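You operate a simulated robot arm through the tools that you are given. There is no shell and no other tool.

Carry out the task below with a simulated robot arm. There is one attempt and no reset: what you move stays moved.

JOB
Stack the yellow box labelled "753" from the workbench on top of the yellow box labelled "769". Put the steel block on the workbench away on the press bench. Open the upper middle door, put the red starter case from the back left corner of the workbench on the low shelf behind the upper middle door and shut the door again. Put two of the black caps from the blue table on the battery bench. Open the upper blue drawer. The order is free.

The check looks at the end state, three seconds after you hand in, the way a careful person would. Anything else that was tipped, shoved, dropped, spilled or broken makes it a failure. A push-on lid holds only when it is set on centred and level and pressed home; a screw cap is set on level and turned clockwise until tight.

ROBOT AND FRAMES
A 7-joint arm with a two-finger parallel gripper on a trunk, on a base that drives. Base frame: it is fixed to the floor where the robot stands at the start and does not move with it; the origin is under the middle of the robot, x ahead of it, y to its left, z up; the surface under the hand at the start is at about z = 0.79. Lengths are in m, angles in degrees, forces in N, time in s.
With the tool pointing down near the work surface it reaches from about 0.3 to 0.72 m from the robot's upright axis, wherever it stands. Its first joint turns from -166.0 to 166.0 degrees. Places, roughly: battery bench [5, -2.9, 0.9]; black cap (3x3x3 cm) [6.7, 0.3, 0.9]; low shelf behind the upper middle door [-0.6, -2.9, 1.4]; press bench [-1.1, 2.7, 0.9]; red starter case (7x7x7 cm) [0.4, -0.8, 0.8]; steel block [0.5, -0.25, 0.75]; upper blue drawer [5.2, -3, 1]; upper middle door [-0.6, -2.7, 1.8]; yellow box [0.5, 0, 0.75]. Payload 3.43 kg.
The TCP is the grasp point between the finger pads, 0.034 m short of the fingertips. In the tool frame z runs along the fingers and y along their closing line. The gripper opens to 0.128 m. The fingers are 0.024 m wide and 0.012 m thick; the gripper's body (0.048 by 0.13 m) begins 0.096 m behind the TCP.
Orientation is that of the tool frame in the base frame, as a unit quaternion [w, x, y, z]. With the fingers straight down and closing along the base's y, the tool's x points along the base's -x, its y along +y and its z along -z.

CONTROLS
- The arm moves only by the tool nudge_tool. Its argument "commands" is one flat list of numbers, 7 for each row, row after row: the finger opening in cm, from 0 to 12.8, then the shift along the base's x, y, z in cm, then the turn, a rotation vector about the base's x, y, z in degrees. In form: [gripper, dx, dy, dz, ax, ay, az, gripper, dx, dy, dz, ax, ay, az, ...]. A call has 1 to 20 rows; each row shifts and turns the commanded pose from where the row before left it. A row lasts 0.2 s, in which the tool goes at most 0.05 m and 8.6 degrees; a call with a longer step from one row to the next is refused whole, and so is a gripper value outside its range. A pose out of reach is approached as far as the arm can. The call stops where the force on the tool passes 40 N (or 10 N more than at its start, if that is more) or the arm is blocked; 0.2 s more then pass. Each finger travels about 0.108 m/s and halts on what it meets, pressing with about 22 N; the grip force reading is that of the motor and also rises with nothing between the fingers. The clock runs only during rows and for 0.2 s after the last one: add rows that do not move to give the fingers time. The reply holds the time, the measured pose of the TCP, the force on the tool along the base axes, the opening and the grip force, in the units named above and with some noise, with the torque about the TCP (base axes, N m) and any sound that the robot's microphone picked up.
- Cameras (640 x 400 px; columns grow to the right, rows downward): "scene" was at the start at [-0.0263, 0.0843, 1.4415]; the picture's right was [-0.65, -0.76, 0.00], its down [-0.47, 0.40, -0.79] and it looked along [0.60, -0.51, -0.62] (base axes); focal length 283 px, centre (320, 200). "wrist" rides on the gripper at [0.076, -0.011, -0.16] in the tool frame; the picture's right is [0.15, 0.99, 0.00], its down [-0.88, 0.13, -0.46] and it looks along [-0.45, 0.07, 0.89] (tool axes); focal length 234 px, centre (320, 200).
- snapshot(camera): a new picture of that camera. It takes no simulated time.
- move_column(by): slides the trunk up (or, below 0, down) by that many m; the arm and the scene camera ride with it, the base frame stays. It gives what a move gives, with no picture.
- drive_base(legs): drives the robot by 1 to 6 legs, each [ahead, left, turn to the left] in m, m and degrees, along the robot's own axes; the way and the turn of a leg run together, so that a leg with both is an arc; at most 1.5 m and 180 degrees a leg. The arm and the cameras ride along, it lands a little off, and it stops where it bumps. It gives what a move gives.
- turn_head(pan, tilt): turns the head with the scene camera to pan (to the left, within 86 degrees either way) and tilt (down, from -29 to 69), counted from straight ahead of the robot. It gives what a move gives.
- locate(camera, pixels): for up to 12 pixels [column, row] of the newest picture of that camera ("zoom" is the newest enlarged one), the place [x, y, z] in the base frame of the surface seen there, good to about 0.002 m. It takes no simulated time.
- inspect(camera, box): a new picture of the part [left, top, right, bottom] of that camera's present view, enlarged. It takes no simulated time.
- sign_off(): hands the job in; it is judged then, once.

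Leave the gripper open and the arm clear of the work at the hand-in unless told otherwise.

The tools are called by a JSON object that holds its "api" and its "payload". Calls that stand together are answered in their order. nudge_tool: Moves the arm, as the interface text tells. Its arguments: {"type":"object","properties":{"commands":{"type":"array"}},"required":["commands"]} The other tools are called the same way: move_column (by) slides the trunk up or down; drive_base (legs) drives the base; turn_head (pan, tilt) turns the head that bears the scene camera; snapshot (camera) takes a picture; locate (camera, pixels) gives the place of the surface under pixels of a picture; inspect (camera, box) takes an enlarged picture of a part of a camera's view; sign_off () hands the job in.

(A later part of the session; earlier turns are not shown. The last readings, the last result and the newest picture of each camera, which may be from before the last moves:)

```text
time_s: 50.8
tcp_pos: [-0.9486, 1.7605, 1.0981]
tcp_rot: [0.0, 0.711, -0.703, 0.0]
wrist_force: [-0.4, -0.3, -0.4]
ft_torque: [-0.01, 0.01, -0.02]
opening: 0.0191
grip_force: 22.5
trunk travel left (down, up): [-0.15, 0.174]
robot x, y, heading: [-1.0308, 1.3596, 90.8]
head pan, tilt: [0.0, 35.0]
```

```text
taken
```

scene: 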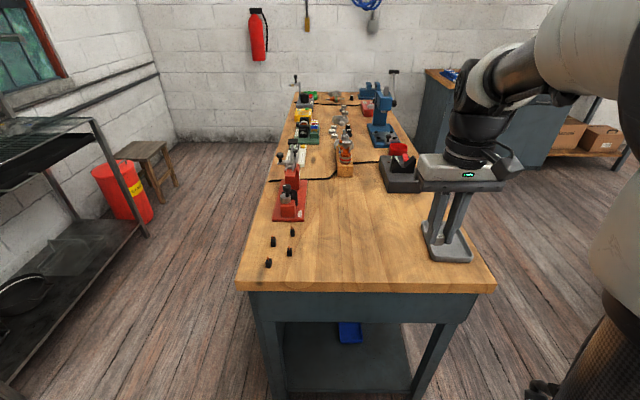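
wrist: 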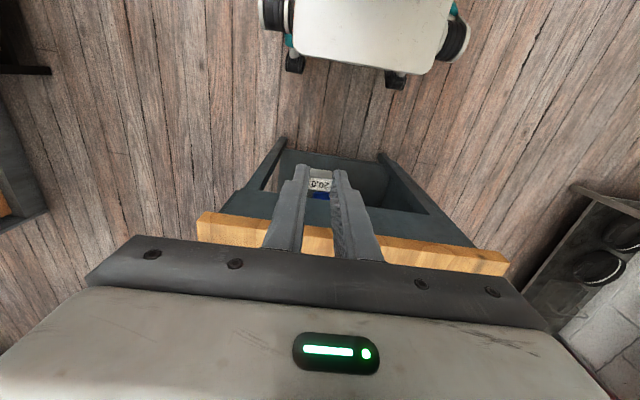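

I move over (-1.05,1.95) and descend to just above the top.

{"api": "nudge_tool", "payload": {"commands": [0.5, -2, 3.8, 0, 0, 0, 0, 0.5, -2, 3.8, 0, 0, 0, 0, 0.5, -2, 3.8, 0, 0, 0, 0, 0.5, -2, 3.8, 0, 0, 0, 0, 0.5, -2, 3.8, 0, 0, 0, 0, 0.5, 0, 0, -4, 0, 0, 0, 0.5, 0, 0, -4, 0, 0, 0, 0.5, 0, 0, -4, 0, 0, 0, 0.5, 0, 0, -3, 0, 0, 0, 0.5, 0, 0, -2.1, 0, 0, 0, 0.5, 0, 0, 0, 0, 0, 0]}}

{"api": "inspect", "payload": {"camera": "scene", "box": [230, 150, 470, 300]}}

{"api": "snapshot", "payload": {"camera": "wrist"}}

```text
time_s: 53.1
tcp_pos: [-1.0478, 1.9506, 0.9272]
tcp_rot: [0.0, 0.712, -0.702, 0.0]
wrist_force: [-0.6, -0.1, -0.2]
ft_torque: [0.02, -0.02, -0.01]
opening: 0.0188
grip_force: 21.6
trunk travel left (down, up): [-0.15, 0.174]
robot x, y, heading: [-1.029, 1.3581, 90.6]
head pan, tilt: [0.0, 35.0]
```

```text
2.67 times, centred on (350, 225) of scene
```

zoom: 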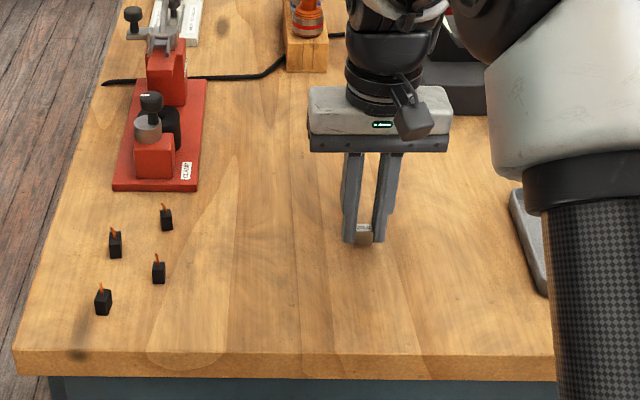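

```text
taken
```

wrist: 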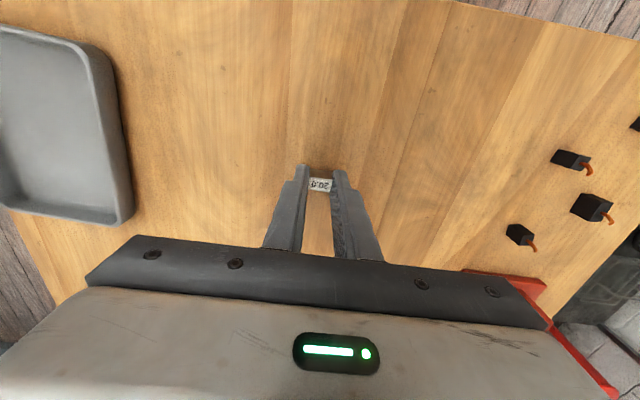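

Spot free. Lower gently toward z≈0.9195.

{"api": "nudge_tool", "payload": {"commands": [0.5, 0, 0, -0.4, 0, 0, 0, 0.5, 0, 0, -0.2, 0, 0, 0, 0.5, 0, 0, 0, 0, 0, 0]}}

```text
time_s: 54.0
tcp_pos: [-1.0488, 1.9503, 0.922]
tcp_rot: [0.0, 0.712, -0.702, 0.0]
wrist_force: [0.0, -0.4, -0.6]
ft_torque: [-0.02, 0.01, -0.01]
opening: 0.019
grip_force: 22.1
trunk travel left (down, up): [-0.15, 0.174]
robot x, y, heading: [-1.0275, 1.3635, 90.7]
head pan, tilt: [0.0, 35.0]
```

{"api": "nudge_tool", "payload": {"commands": [0.5, 0, 0, -0.1, 0, 0, 0, 0.5, 0, 0, -0.1, 0, 0, 0, 0.5, 0, 0, 0, 0, 0, 0]}}

```text
time_s: 54.8
tcp_pos: [-1.0484, 1.9499, 0.9186]
tcp_rot: [-0.001, 0.712, -0.702, -0.001]
wrist_force: [0.0, -0.3, -0.3]
ft_torque: [-0.02, 0.02, 0.03]
opening: 0.019
grip_force: 22.0
trunk travel left (down, up): [-0.15, 0.174]
robot x, y, heading: [-1.0312, 1.3603, 90.8]
head pan, tilt: [0.0, 35.0]
```

No contact yet; another millimetre.

{"api": "nudge_tool", "payload": {"commands": [0.5, 0, 0, -0.1, 0, 0, 0, 0.5, 0, 0, 0, 0, 0, 0]}}

{"api": "inspect", "payload": {"camera": "scene", "box": [340, 215, 400, 255]}}

```text
time_s: 55.4
tcp_pos: [-1.0489, 1.9501, 0.9197]
tcp_rot: [0.0, 0.712, -0.702, 0.0]
wrist_force: [-0.2, 0.5, -0.1]
ft_torque: [-0.02, -0.02, 0.01]
opening: 0.019
grip_force: 21.7
trunk travel left (down, up): [-0.15, 0.174]
robot x, y, heading: [-1.0291, 1.3563, 90.7]
head pan, tilt: [0.0, 35.0]
```

```text
10.00 times, centred on (370, 235) of scene
```

zoom: 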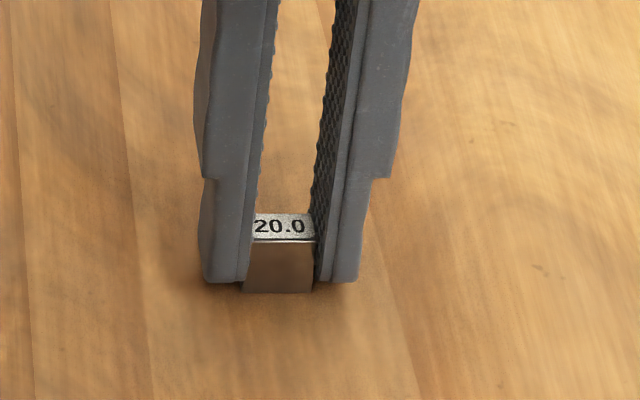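

{"api": "nudge_tool", "payload": {"commands": [0.5, 0, 0, -0.1, 0, 0, 0, 0.5, 0, 0, 0, 0, 0, 0]}}

```text
time_s: 56.0
tcp_pos: [-1.0491, 1.95, 0.9182]
tcp_rot: [0.0, 0.712, -0.702, -0.001]
wrist_force: [-0.6, -0.3, 5.5]
ft_torque: [-0.03, 0.07, -0.03]
opening: 0.0187
grip_force: 22.2
trunk travel left (down, up): [-0.15, 0.174]
robot x, y, heading: [-1.0289, 1.3567, 90.6]
head pan, tilt: [0.0, 35.0]
```

Contact now (5.5 N). I release by opening slowly and lift straight up.

{"api": "nudge_tool", "payload": {"commands": [2.1, 0, 0, 0.05, 0, 0, 0, 2.6, 0, 0, 0, 0, 0, 0, 4, 0, 0, 0, 0, 0, 0, 4.5, 0, 0, 0, 0, 0, 0, 4.5, 0, 0, 3, 0, 0, 0, 4.5, 0, 0, 4, 0, 0, 0, 4.5, 0, 0, 4, 0, 0, 0, 4.5, 0, 0, 4, 0, 0, 0, 4.5, 0, 0, 3, 0, 0, 0, 4.5, 0, 0, 0, 0, 0, 0]}}

{"api": "inspect", "payload": {"camera": "scene", "box": [230, 150, 470, 300]}}

```text
time_s: 58.1
tcp_pos: [-1.0464, 1.9494, 1.0981]
tcp_rot: [0.0, 0.711, -0.703, 0.0]
wrist_force: [-0.3, 0.2, -0.1]
ft_torque: [0.0, -0.01, 0.01]
opening: 0.0453
grip_force: 0.0
trunk travel left (down, up): [-0.15, 0.174]
robot x, y, heading: [-1.034, 1.3604, 90.8]
head pan, tilt: [0.0, 35.0]
```

```text
2.67 times, centred on (350, 225) of scene
```

zoom: 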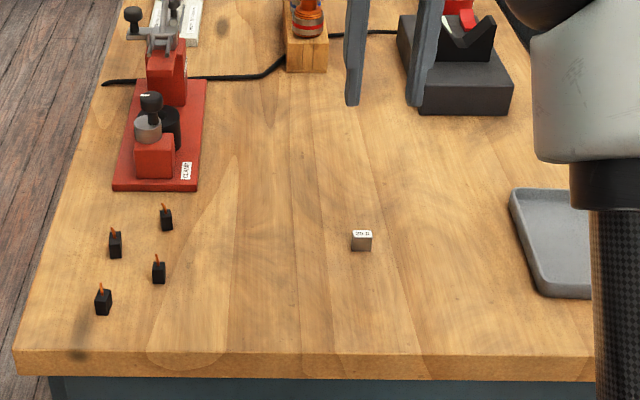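

Block stands on the press bench. I pull the arm back and up over the bench edge, then drive away toward the cabinet to open its upper middle door first.

{"api": "nudge_tool", "payload": {"commands": [4.5, 2, -4, 0, 0, 0, 0, 4.5, 2, -4, 0, 0, 0, 0, 4.5, 2, -4, 0, 0, 0, 0, 4.5, 2, -4, 0, 0, 0, 0, 4.5, 2, -3, 0, 0, 0, 0]}}

{"api": "drive_base", "payload": {"legs": [[-1.3, -0.3, 0], [0, 0, -90]]}}

{"api": "turn_head", "payload": {"pan": -80, "tilt": 10}}

{"api": "snapshot", "payload": {"camera": "scene"}}

```text
time_s: 59.4
tcp_pos: [-0.9478, 1.7579, 1.0972]
tcp_rot: [0.0, 0.712, -0.702, 0.0]
wrist_force: [-0.5, 0.3, -0.1]
ft_torque: [0.01, -0.01, 0.0]
opening: 0.045
grip_force: 0.0
trunk travel left (down, up): [-0.15, 0.174]
robot x, y, heading: [-1.0276, 1.3603, 90.6]
head pan, tilt: [0.0, 35.0]
```

```text
time_s: 70.1
tcp_pos: [-0.3208, -0.0494, 1.0978]
tcp_rot: [0.0, 0.009, 1.0, 0.0]
wrist_force: [0.4, 0.5, -0.8]
ft_torque: [-0.02, -0.03, 0.01]
opening: 0.045
grip_force: 0.2
trunk travel left (down, up): [-0.15, 0.174]
robot x, y, heading: [-0.7199, 0.0467, -1.2]
head pan, tilt: [0.0, 35.0]
```

```text
time_s: 71.6
tcp_pos: [-0.3214, -0.0499, 1.0978]
tcp_rot: [0.0, 0.008, 1.0, 0.0]
wrist_force: [-0.6, -0.1, 0.1]
ft_torque: [-0.02, -0.01, 0.0]
opening: 0.045
grip_force: 0.0
trunk travel left (down, up): [-0.15, 0.174]
robot x, y, heading: [-0.7221, 0.0404, -1.2]
head pan, tilt: [-80.0, 10.0]
```

```text
taken
```

scene: 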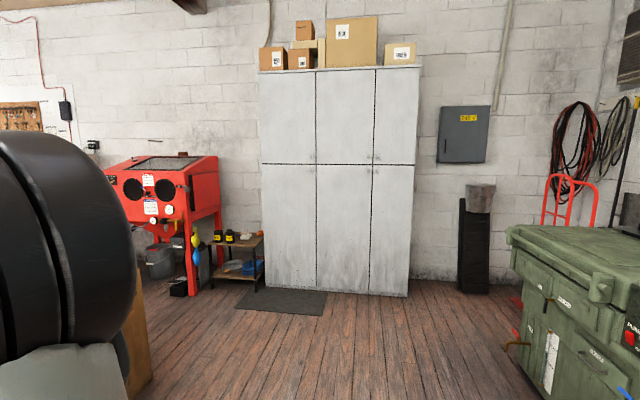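

I zoom on the cabinet to find the knobs and hinges of the upper middle door.

{"api": "inspect", "payload": {"camera": "scene", "box": [250, 50, 430, 190]}}

{"api": "locate", "payload": {"camera": "zoom", "pixels": [[40, 85], [230, 70], [440, 70], [590, 75], [440, 380], [225, 400], [590, 390], [230, 380], [330, 250]]}}

```text
2.86 times, centred on (340, 120) of scene
```

zoom: 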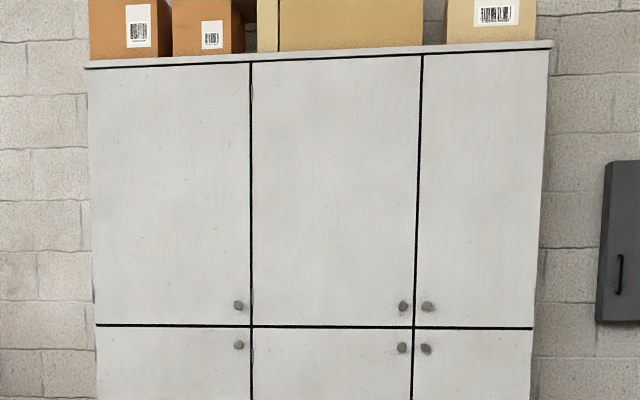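

```text
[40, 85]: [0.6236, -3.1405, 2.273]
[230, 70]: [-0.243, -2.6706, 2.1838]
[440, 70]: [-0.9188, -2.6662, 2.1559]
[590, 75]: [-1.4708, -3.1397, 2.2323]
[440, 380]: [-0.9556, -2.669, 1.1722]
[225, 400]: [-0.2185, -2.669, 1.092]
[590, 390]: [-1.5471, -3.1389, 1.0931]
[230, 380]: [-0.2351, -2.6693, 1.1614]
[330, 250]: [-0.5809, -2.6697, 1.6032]
```

The upper middle door's knob is at zoom (403,306), hinges on the left side. I locate knob and door edges.

{"api": "locate", "payload": {"camera": "zoom", "pixels": [[403, 306], [252, 306], [416, 306], [254, 70], [420, 70], [330, 320], [330, 332], [238, 305], [428, 306], [388, 306], [535, 320], [98, 320]]}}

```text
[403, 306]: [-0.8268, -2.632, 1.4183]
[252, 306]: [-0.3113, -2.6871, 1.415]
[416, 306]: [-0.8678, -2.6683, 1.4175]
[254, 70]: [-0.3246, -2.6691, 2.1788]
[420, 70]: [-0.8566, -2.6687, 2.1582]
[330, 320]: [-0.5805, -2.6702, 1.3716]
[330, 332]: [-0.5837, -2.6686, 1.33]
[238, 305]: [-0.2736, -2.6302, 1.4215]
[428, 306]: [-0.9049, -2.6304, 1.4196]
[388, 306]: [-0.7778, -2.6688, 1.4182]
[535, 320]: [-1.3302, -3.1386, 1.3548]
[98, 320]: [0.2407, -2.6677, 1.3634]
```

Knob at (-0.827,-2.632,1.418); hinge line at x≈-0.315; door face y≈-2.669. I turn to face the cabinet, drive closer on its right side and look.

{"api": "drive_base", "payload": {"legs": [[0, 0, -88.8], [1.3, -0.26, 0]]}}

{"api": "turn_head", "payload": {"pan": 0, "tilt": 5}}

{"api": "snapshot", "payload": {"camera": "scene"}}

```text
time_s: 82.2
tcp_pos: [-1.1196, -1.6507, 1.0977]
tcp_rot: [0.0, 0.719, 0.695, 0.0]
wrist_force: [0.3, 0.2, -0.1]
ft_torque: [0.0, -0.03, 0.03]
opening: 0.0453
grip_force: 0.0
trunk travel left (down, up): [-0.15, 0.174]
robot x, y, heading: [-1.0136, -1.256, -91.8]
head pan, tilt: [-80.0, 10.0]
```

```text
time_s: 83.8
tcp_pos: [-1.1195, -1.6508, 1.0988]
tcp_rot: [0.0, 0.719, 0.695, 0.001]
wrist_force: [0.5, 0.3, -0.2]
ft_torque: [0.01, 0.02, 0.02]
opening: 0.0451
grip_force: 0.0
trunk travel left (down, up): [-0.15, 0.174]
robot x, y, heading: [-1.0183, -1.2538, -91.9]
head pan, tilt: [0.0, 5.0]
```

```text
taken
```

scene: 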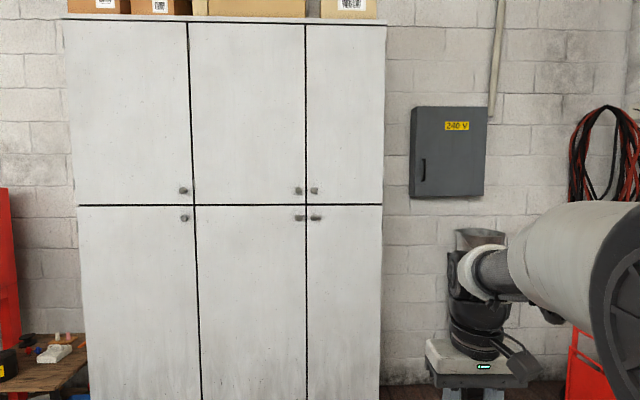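

I raise the trunk and zoom on the knob.

{"api": "move_column", "payload": {"by": 0.15}}

{"api": "inspect", "payload": {"camera": "scene", "box": [270, 190, 350, 240]}}

```text
time_s: 85.5
tcp_pos: [-1.1202, -1.6507, 1.2496]
tcp_rot: [0.0, 0.719, 0.695, 0.0]
wrist_force: [-0.8, -0.5, 0.7]
ft_torque: [0.03, 0.02, -0.02]
opening: 0.0453
grip_force: 0.1
trunk travel left (down, up): [-0.3, 0.024]
robot x, y, heading: [-1.0171, -1.2575, -91.7]
head pan, tilt: [0.0, 5.0]
```

```text
8.00 times, centred on (310, 215) of scene
```

zoom: 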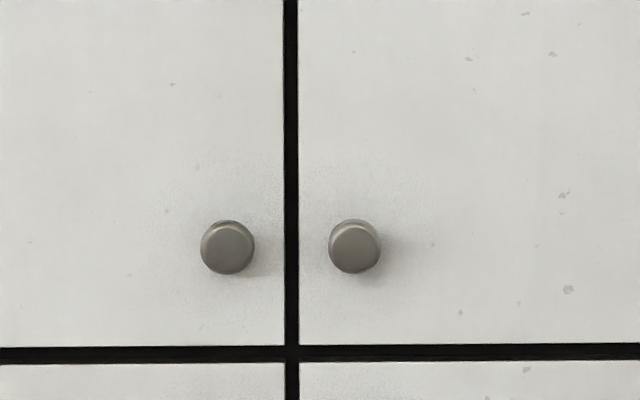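

{"api": "locate", "payload": {"camera": "zoom", "pixels": [[228, 250], [204, 250], [252, 250], [228, 270], [228, 228], [355, 248], [282, 250], [300, 250], [150, 250], [150, 345], [150, 362]]}}

```text
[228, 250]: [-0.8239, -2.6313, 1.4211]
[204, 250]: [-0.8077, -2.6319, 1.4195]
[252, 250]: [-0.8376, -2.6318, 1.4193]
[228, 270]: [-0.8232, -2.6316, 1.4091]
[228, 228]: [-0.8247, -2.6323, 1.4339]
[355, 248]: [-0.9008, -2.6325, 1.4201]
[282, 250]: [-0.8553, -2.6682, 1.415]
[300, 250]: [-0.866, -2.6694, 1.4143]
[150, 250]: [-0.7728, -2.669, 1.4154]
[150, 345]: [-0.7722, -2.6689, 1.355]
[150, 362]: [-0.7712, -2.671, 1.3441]
```

Knob centre (-0.823,-2.632,1.420), radius 1.6 cm; door edge x≈-0.856. Now I pitch the tool forward to horizontal (pointing -y) while extending ahead and up.

{"api": "nudge_tool", "payload": {"commands": [6, 0, -2.5, 1.5, -8.2, 0.24, 0.2, 6, 0, -2.5, 1.5, -8.2, 0.24, 0.2, 6, 0, -2.5, 1.5, -8.2, 0.24, 0.2, 6, 0, -2.5, 1.5, -8.2, 0.24, 0.2, 6, 0, -2.5, 1.5, -8.2, 0.24, 0.2, 6, 0, -2.5, 1.5, -8.2, 0.24, 0.2, 6, 0, -2.5, 1.5, -8.2, 0.24, 0.2, 6, 0, -2.5, 1.5, -8.2, 0.24, 0.2, 6, 0, -2.5, 1.5, -8.2, 0.24, 0.1, 6, 0, -2.5, 1.5, -8.2, 0.24, 0, 6, 0, -2.5, 1.5, -8.0, 0.24, 0, 6, 0, 0, 0, 0, 0, 0]}}

{"api": "snapshot", "payload": {"camera": "scene"}}

{"api": "snapshot", "payload": {"camera": "wrist"}}

```text
time_s: 88.1
tcp_pos: [-1.1194, -1.9277, 1.4125]
tcp_rot: [-0.493, -0.498, -0.5, 0.508]
wrist_force: [0.3, -1.7, 0.2]
ft_torque: [0.01, -0.02, -0.02]
opening: 0.06
grip_force: 0.1
trunk travel left (down, up): [-0.3, 0.024]
robot x, y, heading: [-1.0184, -1.2537, -92.0]
head pan, tilt: [0.0, 5.0]
```

```text
taken
```

scene: 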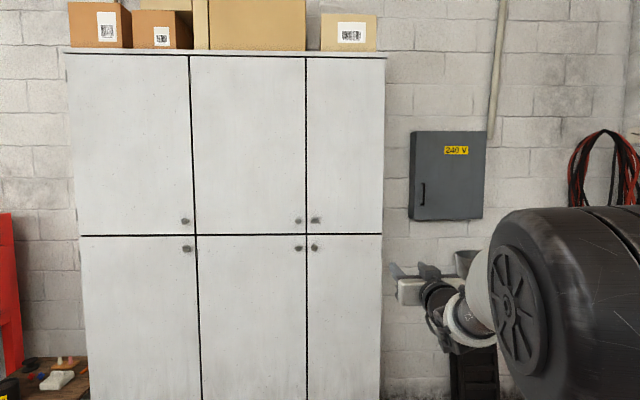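

```text
taken
```

wrist: 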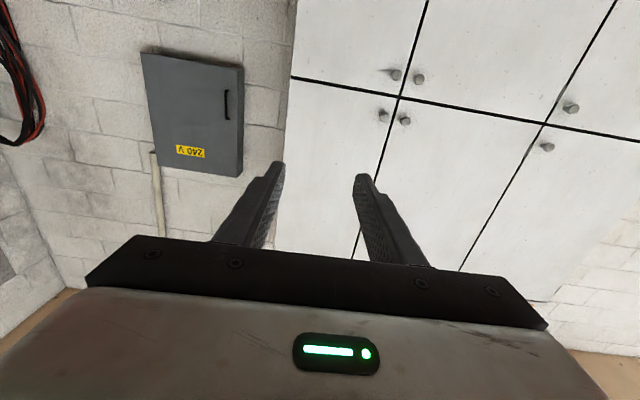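

Tool is horizontal now. I draw it back 15 cm, then drive ahead 0.68 m with a small heading correction.

{"api": "nudge_tool", "payload": {"commands": [6, 2, 5, 0, 0, 0, 0, 6, 2, 4.5, 0, 0, 0, 0, 6, 2, 4.5, 0, 0, 0, 0, 6, 2, 0, 0, 0, 0, 0, 6, 2, 0, 0, 0, 0, 0]}}

```text
refused: row 1 steps farther than a row can; nothing moved
```

The first row was a bit too long; I shorten it.

{"api": "nudge_tool", "payload": {"commands": [6, 2, 4, 0, 0, 0, 0, 6, 2, 4, 0, 0, 0, 0, 6, 2, 4, 0, 0, 0, 0, 6, 2, 3, 0, 0, 0, 0, 6, 2, 0, 0, 0, 0, 0, 6, 0, 0, 0, 0, 0, 0]}}

{"api": "drive_base", "payload": {"legs": [[0.68, 0, 2]]}}

{"api": "snapshot", "payload": {"camera": "scene"}}

{"api": "snapshot", "payload": {"camera": "wrist"}}

```text
time_s: 89.3
tcp_pos: [-1.0576, -1.7968, 1.3521]
tcp_rot: [0.501, 0.569, 0.482, -0.44]
wrist_force: [-0.5, 0.0, 0.3]
ft_torque: [-0.02, -0.02, 0.03]
opening: 0.0599
grip_force: 0.1
out of reach, approached as far as the arm can: row 2
trunk travel left (down, up): [-0.3, 0.024]
robot x, y, heading: [-1.0141, -1.2536, -91.9]
head pan, tilt: [0.0, 5.0]
stopped in row 6: the arm was blocked; the commanded pose is now the measured one
```

```text
time_s: 93.1
tcp_pos: [-1.0577, -2.4805, 1.3512]
tcp_rot: [0.507, 0.562, 0.49, -0.432]
wrist_force: [0.0, -0.3, 0.4]
ft_torque: [-0.03, -0.04, 0.0]
opening: 0.0601
grip_force: 0.0
trunk travel left (down, up): [-0.3, 0.024]
robot x, y, heading: [-1.0323, -1.9381, -90.4]
head pan, tilt: [0.0, 5.0]
```

```text
taken
```

scene: 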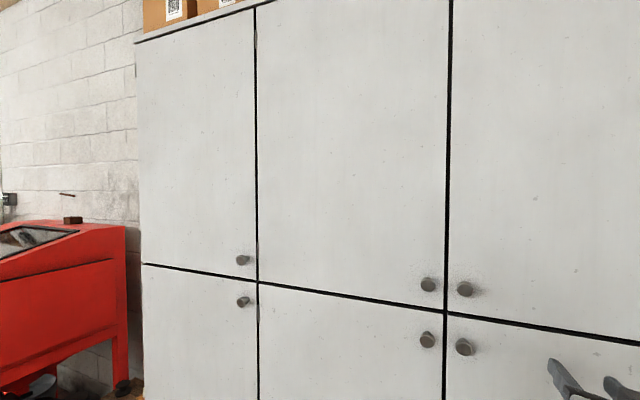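

```text
taken
```

wrist: 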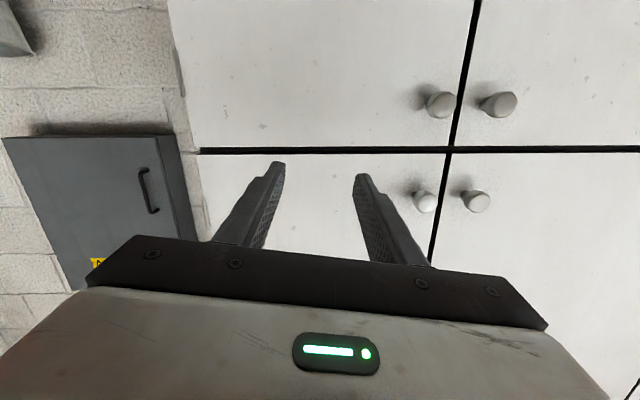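

The view looks yawed; I check consistency by locating the knobs again in both pictures.

{"api": "locate", "payload": {"camera": "scene", "pixels": [[428, 284], [465, 289], [428, 340], [242, 260], [350, 200], [600, 300]]}}

{"api": "locate", "payload": {"camera": "wrist", "pixels": [[426, 202], [480, 202], [440, 105], [300, 200]]}}

```text
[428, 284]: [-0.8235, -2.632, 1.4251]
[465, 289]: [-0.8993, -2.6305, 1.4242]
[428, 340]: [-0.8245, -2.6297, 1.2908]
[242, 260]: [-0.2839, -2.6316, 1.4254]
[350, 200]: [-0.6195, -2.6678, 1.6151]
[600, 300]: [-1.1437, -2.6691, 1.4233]
```

```text
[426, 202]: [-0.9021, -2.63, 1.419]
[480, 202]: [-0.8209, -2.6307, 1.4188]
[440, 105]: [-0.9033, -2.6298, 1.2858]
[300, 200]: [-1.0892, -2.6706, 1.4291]
```

Locations are consistent, so the base frame is fine; only the head seems turned. I re-command the head and look.

{"api": "turn_head", "payload": {"pan": 20, "tilt": 10}}

{"api": "snapshot", "payload": {"camera": "scene"}}

```text
time_s: 93.9
tcp_pos: [-1.0588, -2.4793, 1.3503]
tcp_rot: [0.507, 0.563, 0.489, -0.431]
wrist_force: [-0.2, -0.5, -0.3]
ft_torque: [0.02, -0.04, 0.04]
opening: 0.0598
grip_force: 0.0
trunk travel left (down, up): [-0.3, 0.024]
robot x, y, heading: [-1.0305, -1.9357, -90.5]
head pan, tilt: [20.0, 10.0]
```

```text
taken
```

scene: 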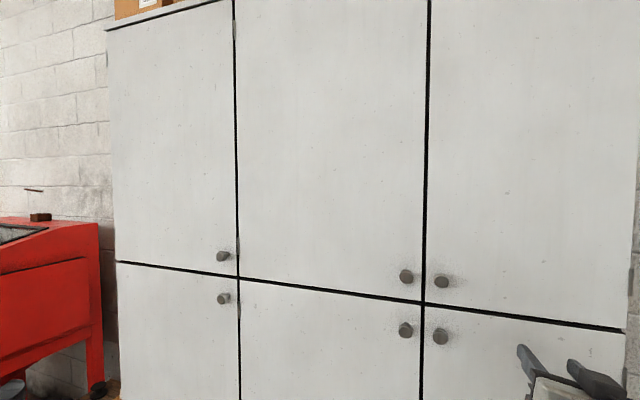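

Head fine now. I straighten the tool (roll +8.4° about y, pitch -6.4° about x) and move sideways in front of the knob.

{"api": "nudge_tool", "payload": {"commands": [6, 3.92, 0, 1.17, -1.1, 1.4, -0.1, 6, 3.92, 0, 1.17, -1.1, 1.4, -0.1, 6, 3.92, 0, 1.17, -1.1, 1.4, -0.1, 6, 3.92, 0, 1.17, -1.1, 1.4, -0.1, 6, 3.92, 0, 1.17, -1.0, 1.4, -0.1, 6, 3.9, 0, 1.15, -1.0, 1.4, -0.1, 6, 0, 0, 0, 0, 0, 0]}}

{"api": "snapshot", "payload": {"camera": "wrist"}}

{"api": "snapshot", "payload": {"camera": "scene"}}

```text
time_s: 94.5
tcp_pos: [-1.0571, -2.4806, 1.3414]
tcp_rot: [0.523, 0.619, 0.434, -0.393]
wrist_force: [0.4, 0.1, 0.3]
ft_torque: [0.01, -0.03, 0.07]
opening: 0.06
grip_force: 0.1
trunk travel left (down, up): [-0.3, 0.024]
robot x, y, heading: [-1.0289, -1.9375, -90.4]
head pan, tilt: [20.0, 10.0]
stopped in row 2: the arm was blocked; the commanded pose is now the measured one
```

```text
taken
```

wrist: 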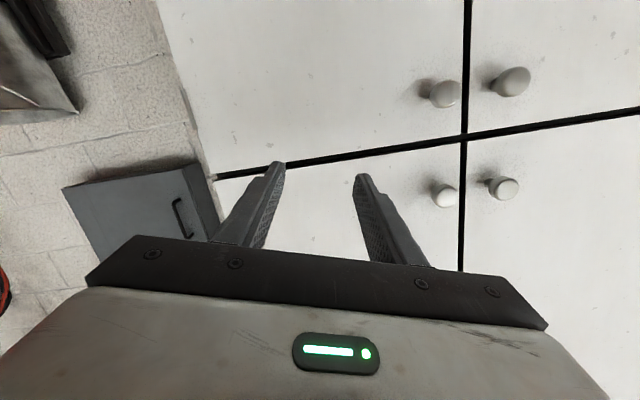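

```text
taken
```

scene: 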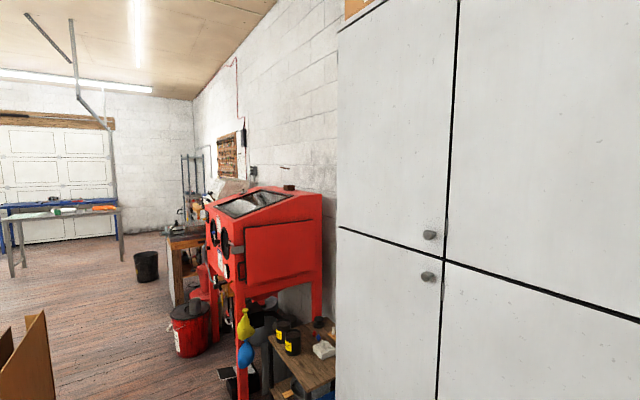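

The arm is jammed against the robot's own head (the head got pushed). I back the base off 0.35 m and then extend the tool forward again to free it.

{"api": "drive_base", "payload": {"legs": [[-0.35, 0, 0]]}}

{"api": "nudge_tool", "payload": {"commands": [6, 0, -3, 0, 0, 0, 0, 6, 0, -3, 0, 0, 0, 0, 6, 0, -3, 0.5, 0, 0, 0, 6, 0, -3, 1, 0, 0, 0, 6, 0, 0, 0, 0, 0, 0]}}

{"api": "turn_head", "payload": {"pan": 0, "tilt": 15}}

{"api": "snapshot", "payload": {"camera": "scene"}}

```text
time_s: 96.7
tcp_pos: [-1.0507, -2.1363, 1.3423]
tcp_rot: [0.524, 0.617, 0.436, -0.394]
wrist_force: [-0.5, 0.0, -0.5]
ft_torque: [0.01, -0.01, 0.02]
opening: 0.0602
grip_force: 0.0
trunk travel left (down, up): [-0.3, 0.024]
robot x, y, heading: [-1.0273, -1.5958, -90.5]
head pan, tilt: [20.0, 10.0]
```

```text
time_s: 97.9
tcp_pos: [-1.0519, -2.2564, 1.3576]
tcp_rot: [0.524, 0.617, 0.436, -0.393]
wrist_force: [0.1, 0.2, -0.1]
ft_torque: [0.01, 0.01, 0.0]
opening: 0.06
grip_force: 0.0
trunk travel left (down, up): [-0.3, 0.024]
robot x, y, heading: [-1.0301, -1.5891, -90.9]
head pan, tilt: [20.0, 10.0]
```

```text
time_s: 98.8
tcp_pos: [-1.0521, -2.2555, 1.3578]
tcp_rot: [0.523, 0.617, 0.436, -0.394]
wrist_force: [0.0, -0.2, 0.5]
ft_torque: [-0.02, 0.0, 0.01]
opening: 0.0598
grip_force: 0.1
trunk travel left (down, up): [-0.3, 0.024]
robot x, y, heading: [-1.0264, -1.5934, -90.4]
head pan, tilt: [0.0, 15.0]
```

```text
taken
```

scene: 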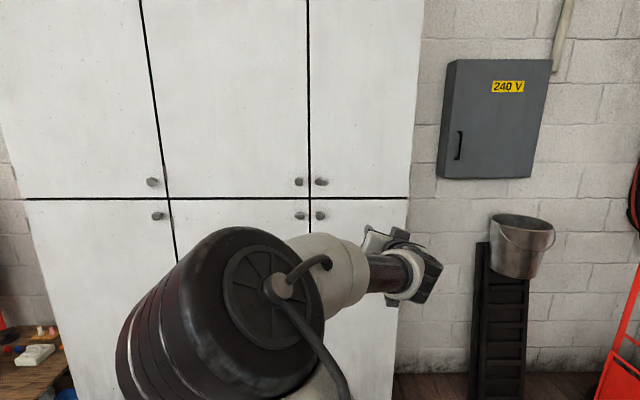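

Freed. Now straighten the tool: turn +17.6° about y, then -7.2° about x and +4° about z.

{"api": "nudge_tool", "payload": {"commands": [6, 0, 0, 1, 0, 6, 0, 6, 0, 0, 1, 0, 6, 0, 6, 0, 0, 1, 0, 5.6, 0, 6, 0, 0, 1, -3.6, 0, 2, 6, 0, 0, 1, -3.6, 0, 2, 6, 0, 0, 0, 0, 0, 0]}}

{"api": "snapshot", "payload": {"camera": "scene"}}

{"api": "snapshot", "payload": {"camera": "wrist"}}

```text
time_s: 100.2
tcp_pos: [-1.0515, -2.2567, 1.4075]
tcp_rot: [0.5, 0.502, 0.498, -0.5]
wrist_force: [-1.0, -0.7, 0.2]
ft_torque: [-0.02, 0.02, 0.0]
opening: 0.0601
grip_force: 0.0
trunk travel left (down, up): [-0.3, 0.024]
robot x, y, heading: [-1.0277, -1.5953, -90.4]
head pan, tilt: [0.0, 15.0]
```

```text
taken
```

scene: 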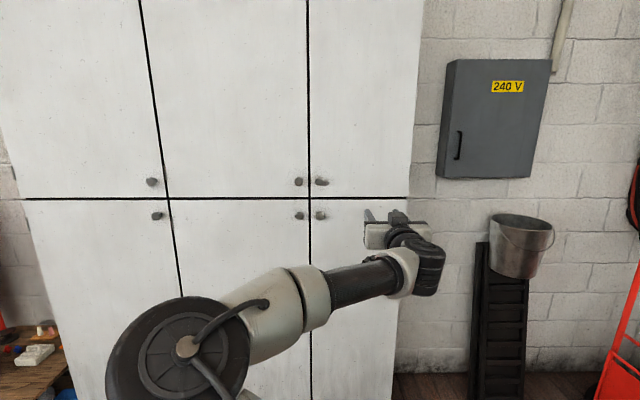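

```text
taken
```

wrist: 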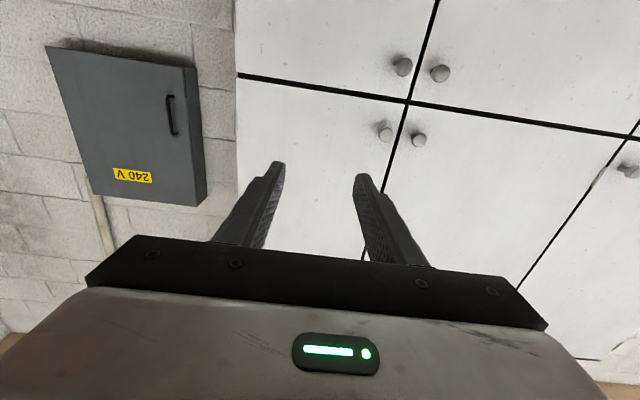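

Tool is perfectly level. I shift it 22.8 cm left (+x) to line up with the knob, z to 1.420.

{"api": "nudge_tool", "payload": {"commands": [6, 3.8, 0, 0.2, 0, 0, 0, 6, 3.8, 0, 0.2, 0, 0, 0, 6, 3.8, 0, 0.2, 0, 0, 0, 6, 3.8, 0, 0.2, 0, 0, 0, 6, 3.8, 0, 0.2, 0, 0, 0, 6, 3.8, 0, 0.2, 0, 0, 0, 6, 0, 0, 0, 0, 0, 0]}}

{"api": "snapshot", "payload": {"camera": "scene"}}

```text
time_s: 101.8
tcp_pos: [-0.8225, -2.2571, 1.4191]
tcp_rot: [0.5, 0.502, 0.498, -0.499]
wrist_force: [-0.2, 0.0, 0.2]
ft_torque: [0.01, -0.01, 0.02]
opening: 0.0598
grip_force: 0.0
trunk travel left (down, up): [-0.3, 0.024]
robot x, y, heading: [-1.0304, -1.5943, -90.7]
head pan, tilt: [0.0, 15.0]
```

```text
taken
```

scene: 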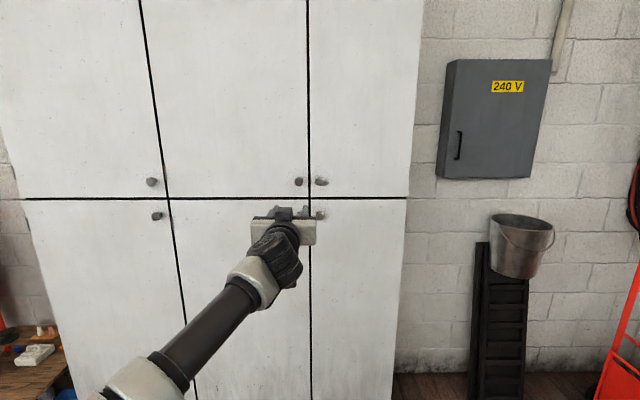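

Lined up. I drive ahead 0.28 m, then check alignment with the wrist camera.

{"api": "drive_base", "payload": {"legs": [[0.28, 0, 0]]}}

{"api": "snapshot", "payload": {"camera": "wrist"}}

{"api": "snapshot", "payload": {"camera": "scene"}}

```text
time_s: 103.7
tcp_pos: [-0.8253, -2.5384, 1.4179]
tcp_rot: [0.501, 0.502, 0.499, -0.498]
wrist_force: [0.0, -0.5, 0.2]
ft_torque: [-0.01, 0.0, 0.0]
opening: 0.0599
grip_force: 0.1
trunk travel left (down, up): [-0.3, 0.024]
robot x, y, heading: [-1.0296, -1.8769, -90.5]
head pan, tilt: [0.0, 15.0]
```

```text
taken
```

wrist: 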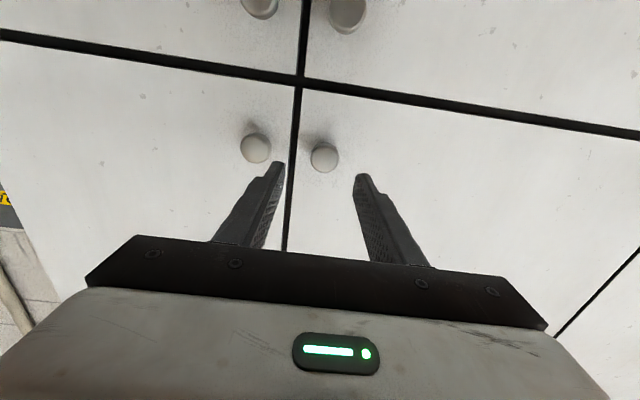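

```text
taken
```

scene: 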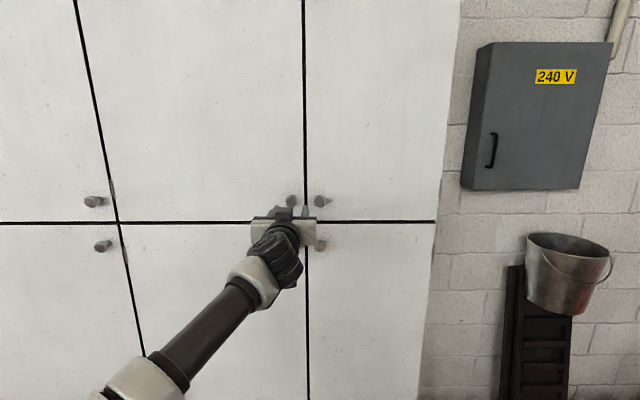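

Our knob (324,157) is between the fingers, the neighbour knob outside. Advance 8.7 cm and close.

{"api": "nudge_tool", "payload": {"commands": [6, 0.2, -2.5, 0.2, 0, 0, 0, 6, 0, -2.5, 0, 0, 0, 0, 6, 0, -2.0, 0, 0, 0, 0, 6, 0, -1.7, 0, 0, 0, 0, 6, 0, 0, 0, 0, 0, 0, 4, 0, 0, 0, 0, 0, 0, 2.5, 0, 0, 0, 0, 0, 0, 1.5, 0, 0, 0, 0, 0, 0, 1.5, 0, 0, 0, 0, 0, 0]}}

{"api": "snapshot", "payload": {"camera": "wrist"}}

```text
time_s: 105.7
tcp_pos: [-0.8212, -2.6255, 1.4195]
tcp_rot: [0.501, 0.501, 0.5, -0.499]
wrist_force: [14.1, -0.1, 4.2]
ft_torque: [0.15, -0.07, 0.48]
opening: 0.0323
grip_force: 44.4
trunk travel left (down, up): [-0.3, 0.024]
robot x, y, heading: [-1.0304, -1.8774, -90.5]
head pan, tilt: [0.0, 15.0]
```

```text
taken
```

wrist: 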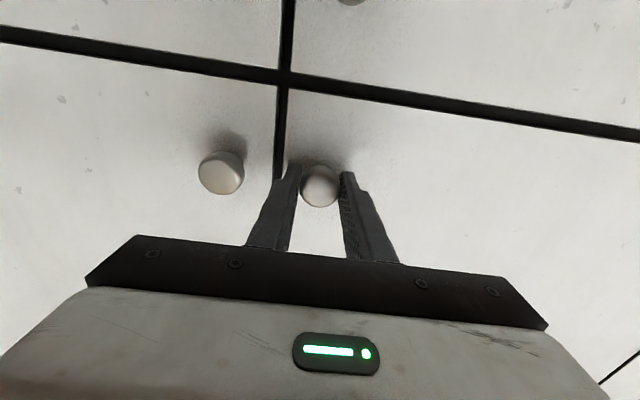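

Knob gripped (3.2 cm). I pull the first 8° along the arc, turning the tool with the door.

{"api": "nudge_tool", "payload": {"commands": [1.5, 0.35, 1.76, 0, 0, 0, -2, 1.5, 0.3, 1.76, 0, 0, 0, -2, 1.5, 0.35, 1.74, 0, 0, 0, -2, 1.5, 0.37, 1.74, 0, 0, 0, -2]}}

```text
time_s: 106.7
tcp_pos: [-0.8094, -2.5556, 1.4205]
tcp_rot: [0.464, 0.535, 0.463, -0.532]
wrist_force: [7.8, -2.0, -0.8]
ft_torque: [0.05, 0.17, 0.76]
opening: 0.0326
grip_force: 44.9
trunk travel left (down, up): [-0.3, 0.024]
robot x, y, heading: [-1.0348, -1.8743, -90.7]
head pan, tilt: [0.0, 15.0]
```

The door moves easily. Continue to ~24°.

{"api": "nudge_tool", "payload": {"commands": [1.5, 0.5, 1.71, 0, 0, 0, -2, 1.5, 0.46, 1.71, 0, 0, 0, -2, 1.5, 0.58, 1.67, 0, 0, 0, -2, 1.5, 0.61, 1.67, 0, 0, 0, -2, 1.5, 0.7, 1.63, 0, 0, 0, -2, 1.5, 0.72, 1.62, 0, 0, 0, -2, 1.5, 0.81, 1.58, 0, 0, 0, -2, 1.5, 0.84, 1.57, 0, 0, 0, -2]}}

{"api": "snapshot", "payload": {"camera": "scene"}}

```text
time_s: 108.5
tcp_pos: [-0.7601, -2.4247, 1.4205]
tcp_rot: [0.385, 0.596, 0.383, -0.592]
wrist_force: [-6.5, 3.9, -12.9]
ft_torque: [0.27, -0.01, 0.29]
opening: 0.0324
grip_force: 44.8
trunk travel left (down, up): [-0.3, 0.024]
robot x, y, heading: [-1.0298, -1.8749, -90.9]
head pan, tilt: [0.0, 15.0]
```

```text
taken
```

scene: 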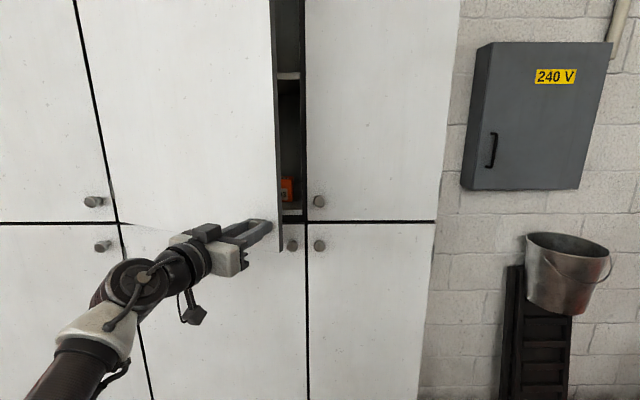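

Door at about 24° and matching my hinge model. I continue to 40°.

{"api": "nudge_tool", "payload": {"commands": [1.5, 0.92, 1.52, 0.05, 0, 0, -2, 1.5, 0.94, 1.5, 0, 0, 0, -2, 1.5, 1.02, 1.45, 0.05, 0, 0, -2, 1.5, 1.05, 1.43, 0, 0, 0, -2, 1.5, 1.12, 1.38, 0.05, 0, 0, -2, 1.5, 1.14, 1.35, 0, 0, 0, -2, 1.5, 1.22, 1.29, 0.05, 0, 0, -2, 1.5, 1.23, 1.28, 0, 0, 0, -2]}}

{"api": "snapshot", "payload": {"camera": "scene"}}

```text
time_s: 110.3
tcp_pos: [-0.6735, -2.3099, 1.4209]
tcp_rot: [0.298, 0.644, 0.296, -0.639]
wrist_force: [-13.8, 13.5, -29.0]
ft_torque: [0.11, -0.29, -0.22]
opening: 0.0328
grip_force: 44.2
trunk travel left (down, up): [-0.3, 0.024]
robot x, y, heading: [-1.0333, -1.873, -90.6]
head pan, tilt: [0.0, 15.0]
```

```text
taken
```

scene: 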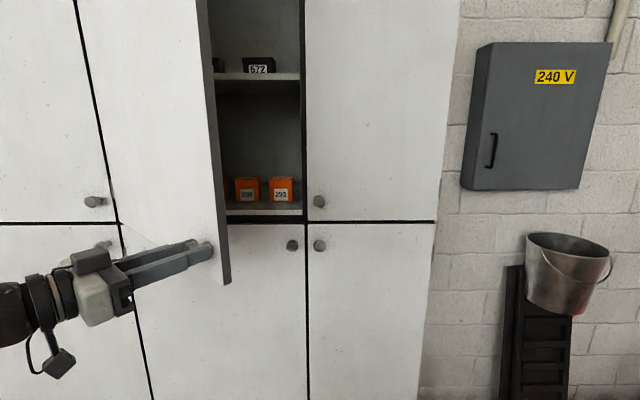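

Interior is visible: low shelf with orange boxes, upper shelf with a box. The tool is pushed down (-29 N z), so I ease z by -0.3 cm and continue to ~56°.

{"api": "nudge_tool", "payload": {"commands": [1.5, 0, 0, -0.3, 0, 0, 0, 1.5, 1.3, 1.21, 0, 0, 0, -2, 1.5, 1.32, 1.18, 0, 0, 0, -2, 1.5, 1.38, 1.12, 0, 0, 0, -2, 1.5, 1.4, 1.08, 0, 0, 0, -2, 1.5, 1.45, 1.02, 0, 0, 0, -2, 1.5, 1.48, 0.98, 0, 0, 0, -2, 1.5, 1.52, 0.92, 0, 0, 0, -2, 1.5, 1.54, 0.87, 0, 0, 0, -2]}}

{"api": "snapshot", "payload": {"camera": "scene"}}

```text
time_s: 112.3
tcp_pos: [-0.5768, -2.235, 1.4213]
tcp_rot: [0.221, 0.674, 0.215, -0.672]
wrist_force: [-12.2, 16.5, 0.6]
ft_torque: [0.45, -0.09, -0.61]
opening: 0.0324
grip_force: 45.1
out of reach, approached as far as the arm can: row 9
trunk travel left (down, up): [-0.3, 0.024]
robot x, y, heading: [-1.0282, -1.8742, -90.7]
head pan, tilt: [0.0, 15.0]
```

```text
taken
```

scene: 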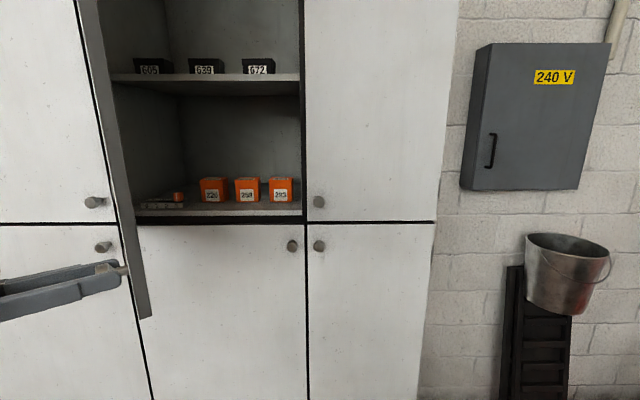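

Door is at ~54°, the arm's limit for pulling. I release the knob and back the whole base diagonally 7 cm so the fingers slide off.

{"api": "nudge_tool", "payload": {"commands": [4, 0, 0, 0, 0, 0, 0, 6, 0, 0, 0, 0, 0, 0, 7, 0, 0, 0, 0, 0, 0, 7, 0, 0, 0, 0, 0, 0]}}

{"api": "drive_base", "payload": {"legs": [[-0.05, 0.065, 0]]}}

{"api": "snapshot", "payload": {"camera": "scene"}}

{"api": "snapshot", "payload": {"camera": "wrist"}}

```text
time_s: 113.3
tcp_pos: [-0.5748, -2.238, 1.418]
tcp_rot: [0.22, 0.673, 0.216, -0.672]
wrist_force: [-0.1, 0.1, 0.0]
ft_torque: [0.02, 0.01, -0.04]
opening: 0.07
grip_force: 0.1
trunk travel left (down, up): [-0.3, 0.024]
robot x, y, heading: [-1.0324, -1.8737, -90.5]
head pan, tilt: [0.0, 15.0]
```

```text
time_s: 114.6
tcp_pos: [-0.5104, -2.188, 1.4189]
tcp_rot: [0.221, 0.673, 0.217, -0.672]
wrist_force: [-1.0, -0.3, 0.1]
ft_torque: [0.0, 0.02, 0.0]
opening: 0.0699
grip_force: 0.1
trunk travel left (down, up): [-0.3, 0.024]
robot x, y, heading: [-0.9682, -1.8287, -90.5]
head pan, tilt: [0.0, 15.0]
```

```text
taken
```

scene: 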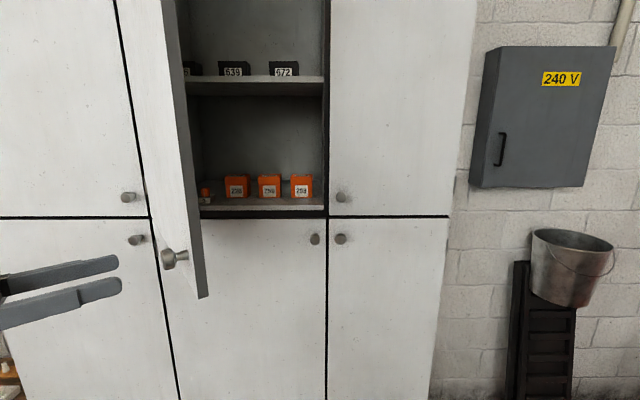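

```text
taken
```

wrist: 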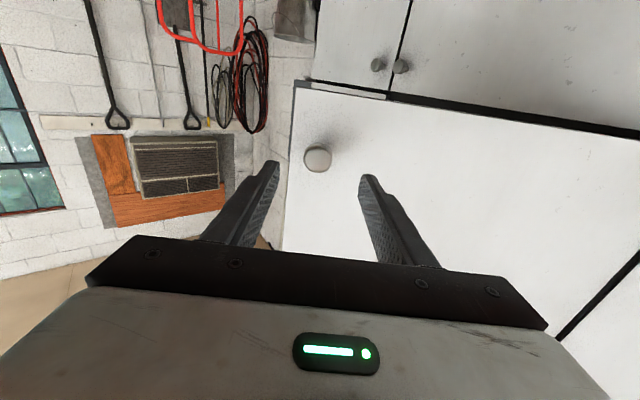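

Free of the knob; door stays at ~54°. I back off 0.35 m, then re-orient the tool to point into the cabinet and slightly left.

{"api": "drive_base", "payload": {"legs": [[-0.35, 0, 0]]}}

{"api": "nudge_tool", "payload": {"commands": [0, -3, -1.5, 0, 0, 0, 8, 0, -3, -1.5, 0, 0, 0, 8, 0, -3, -1.5, 0, 0, 0, 8, 0, -3, -1.5, 0, 0, 0, 8, 0, -3, -1.5, 0, 0, 0, 8, 0, -3, -1.5, 0, 0, 0, 8, 0, -3, -1.5, 0, 0, 0, 8, 0, -3, -1.5, 0, 0, 0, 8, 0, -3, -1.5, 0, 0, 0, 8, 0, 0, -1, 0, 0, 0, 6, 0, 0, 0, 0, 0, 0, 0]}}

{"api": "snapshot", "payload": {"camera": "scene"}}

```text
time_s: 116.9
tcp_pos: [-0.5066, -1.836, 1.4191]
tcp_rot: [0.22, 0.673, 0.217, -0.672]
wrist_force: [0.1, -0.3, 0.4]
ft_torque: [0.0, -0.03, 0.02]
opening: 0.0699
grip_force: 0.1
trunk travel left (down, up): [-0.3, 0.024]
robot x, y, heading: [-0.9627, -1.474, -90.5]
head pan, tilt: [0.0, 15.0]
```

```text
time_s: 117.8
tcp_pos: [-0.6916, -1.9491, 1.4211]
tcp_rot: [-0.318, -0.629, -0.313, 0.637]
wrist_force: [0.2, 0.7, 0.0]
ft_torque: [0.01, 0.02, -0.04]
opening: 0.0
grip_force: 22.2
trunk travel left (down, up): [-0.3, 0.024]
robot x, y, heading: [-0.9614, -1.4762, -90.5]
head pan, tilt: [0.0, 15.0]
stopped in row 4: the arm was blocked; the commanded pose is now the measured one
```

```text
taken
```

scene: 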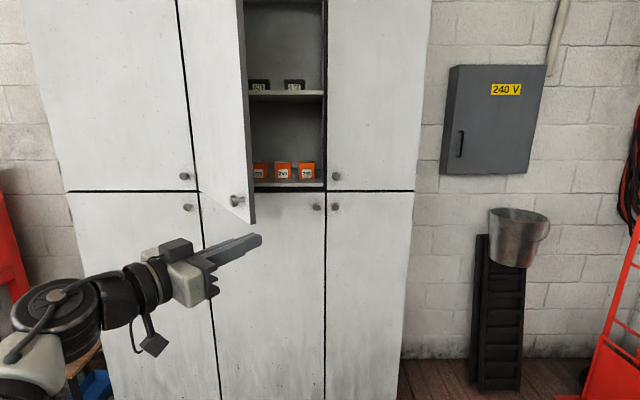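

The arm was blocked partway (probably a joint/self limit). I try rotating slower and extending forward.

{"api": "nudge_tool", "payload": {"commands": [0, 0, -3, 0, 0, 0, 4, 0, 0, -3, 0, 0, 0, 4, 0, 0, -3, 0, 0, 0, 4, 0, 0, -3, 0, 0, 0, 4, 0, 0, -2, 0, 0, 0, 4, 0, 0, 0, 0, 0, 0, 4, 0, 0, 0, 0, 0, 0, 4, 0, 0, 0, 0, 0, 0, 4]}}

{"api": "snapshot", "payload": {"camera": "scene"}}

```text
time_s: 119.7
tcp_pos: [-0.6916, -2.0868, 1.4197]
tcp_rot: [-0.482, -0.517, -0.475, 0.524]
wrist_force: [0.1, 0.6, -0.4]
ft_torque: [0.0, 0.01, 0.0]
opening: 0.0
grip_force: 22.4
trunk travel left (down, up): [-0.3, 0.024]
robot x, y, heading: [-0.9586, -1.4719, -90.5]
head pan, tilt: [0.0, 15.0]
```

```text
taken
```

scene: 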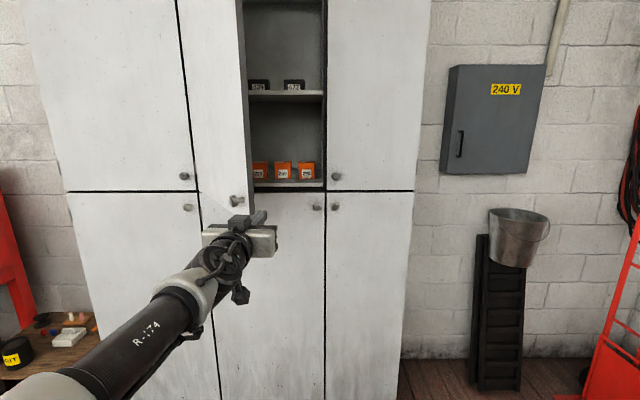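

Now nearly straight. I shift 14 cm right and yaw further left by ~33° in steps.

{"api": "nudge_tool", "payload": {"commands": [0, -2.5, 0, 0, 0, 0, 4, 0, -2.5, 0, 0, 0, 0, 4, 0, -2.5, 0, 0, 0, 0, 4, 0, -2.5, 0, 0, 0, 0, 4, 0, -2, 0, 0, 0, 0, 4, 0, -2, 0, 0, 0, 0, 4, 0, 0, 0, 0, 0, 0, 4, 0, 0, 0, 0, 0, 0, 4, 0, 0, 0, 0, 0, 0, 0]}}

{"api": "snapshot", "payload": {"camera": "scene"}}

```text
time_s: 121.7
tcp_pos: [-0.8301, -2.0883, 1.421]
tcp_rot: [0.607, 0.367, 0.599, -0.371]
wrist_force: [0.2, 0.6, -0.2]
ft_torque: [-0.02, 0.0, 0.03]
opening: 0.0
grip_force: 21.9
trunk travel left (down, up): [-0.3, 0.024]
robot x, y, heading: [-0.962, -1.4762, -90.2]
head pan, tilt: [0.0, 15.0]
```

```text
taken
```

scene: 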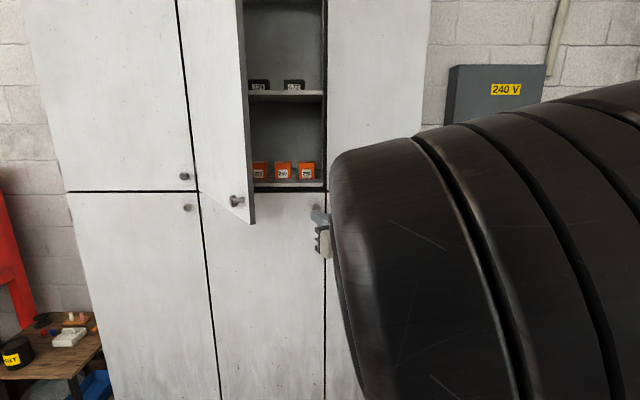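

Tool now points ~27° left and the arm comes from the right. I drive ahead 0.35 m so the closed fingers are behind the door's edge.

{"api": "drive_base", "payload": {"legs": [[0.35, 0, 0]]}}

{"api": "snapshot", "payload": {"camera": "wrist"}}

{"api": "snapshot", "payload": {"camera": "scene"}}

```text
time_s: 123.9
tcp_pos: [-0.8274, -2.4327, 1.4209]
tcp_rot: [0.609, 0.365, 0.601, -0.368]
wrist_force: [-0.1, 0.0, -0.1]
ft_torque: [0.05, -0.02, 0.0]
opening: 0.0
grip_force: 22.5
trunk travel left (down, up): [-0.3, 0.024]
robot x, y, heading: [-0.9657, -1.8192, -90.3]
head pan, tilt: [0.0, 15.0]
```

```text
taken
```

wrist: 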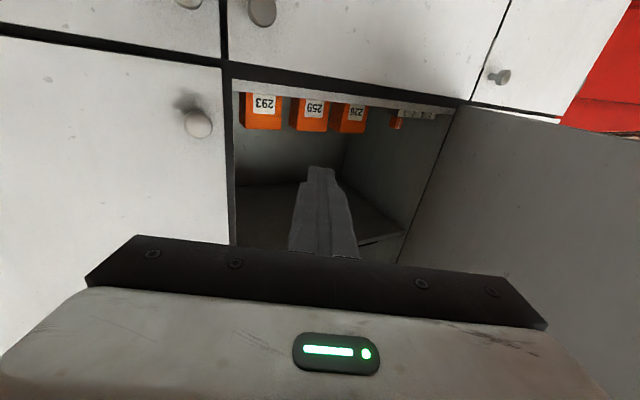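

```text
taken
```

scene: 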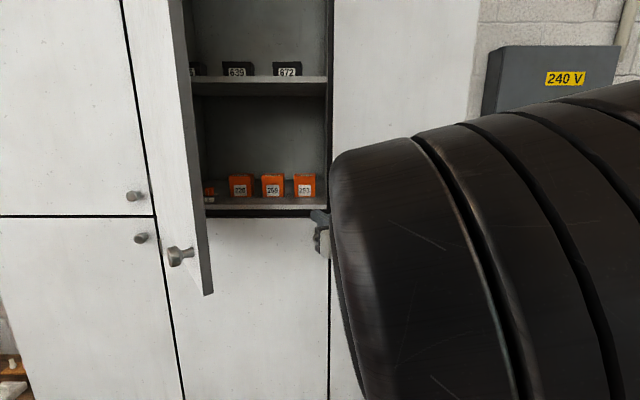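

I locate the door edge, the shelf and items on it.

{"api": "locate", "payload": {"camera": "scene", "pixels": [[208, 290], [198, 200], [240, 178], [272, 178], [305, 178], [208, 190], [270, 198], [222, 201], [270, 78], [325, 196], [270, 150], [216, 198]]}}

{"api": "inspect", "payload": {"camera": "scene", "box": [180, 130, 340, 230]}}

```text
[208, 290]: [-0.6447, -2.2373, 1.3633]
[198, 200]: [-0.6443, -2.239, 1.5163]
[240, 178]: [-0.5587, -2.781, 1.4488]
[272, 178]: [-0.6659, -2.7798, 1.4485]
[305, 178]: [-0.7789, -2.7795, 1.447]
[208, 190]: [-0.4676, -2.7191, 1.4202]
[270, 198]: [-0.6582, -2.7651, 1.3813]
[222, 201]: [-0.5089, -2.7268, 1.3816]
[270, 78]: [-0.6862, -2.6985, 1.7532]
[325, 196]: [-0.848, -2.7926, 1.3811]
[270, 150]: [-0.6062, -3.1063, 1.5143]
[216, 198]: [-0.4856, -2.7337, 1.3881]
```

```text
4.00 times, centred on (260, 180) of scene
```

zoom: 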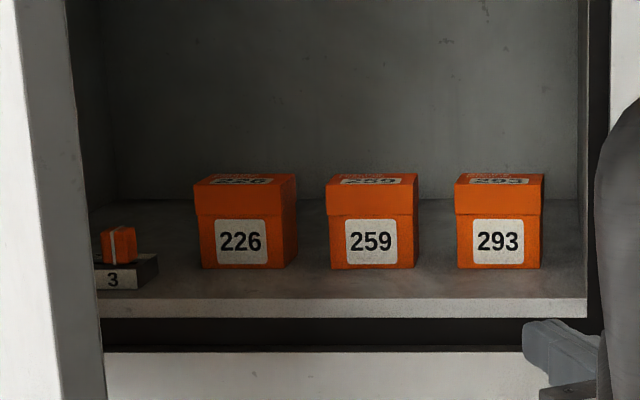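

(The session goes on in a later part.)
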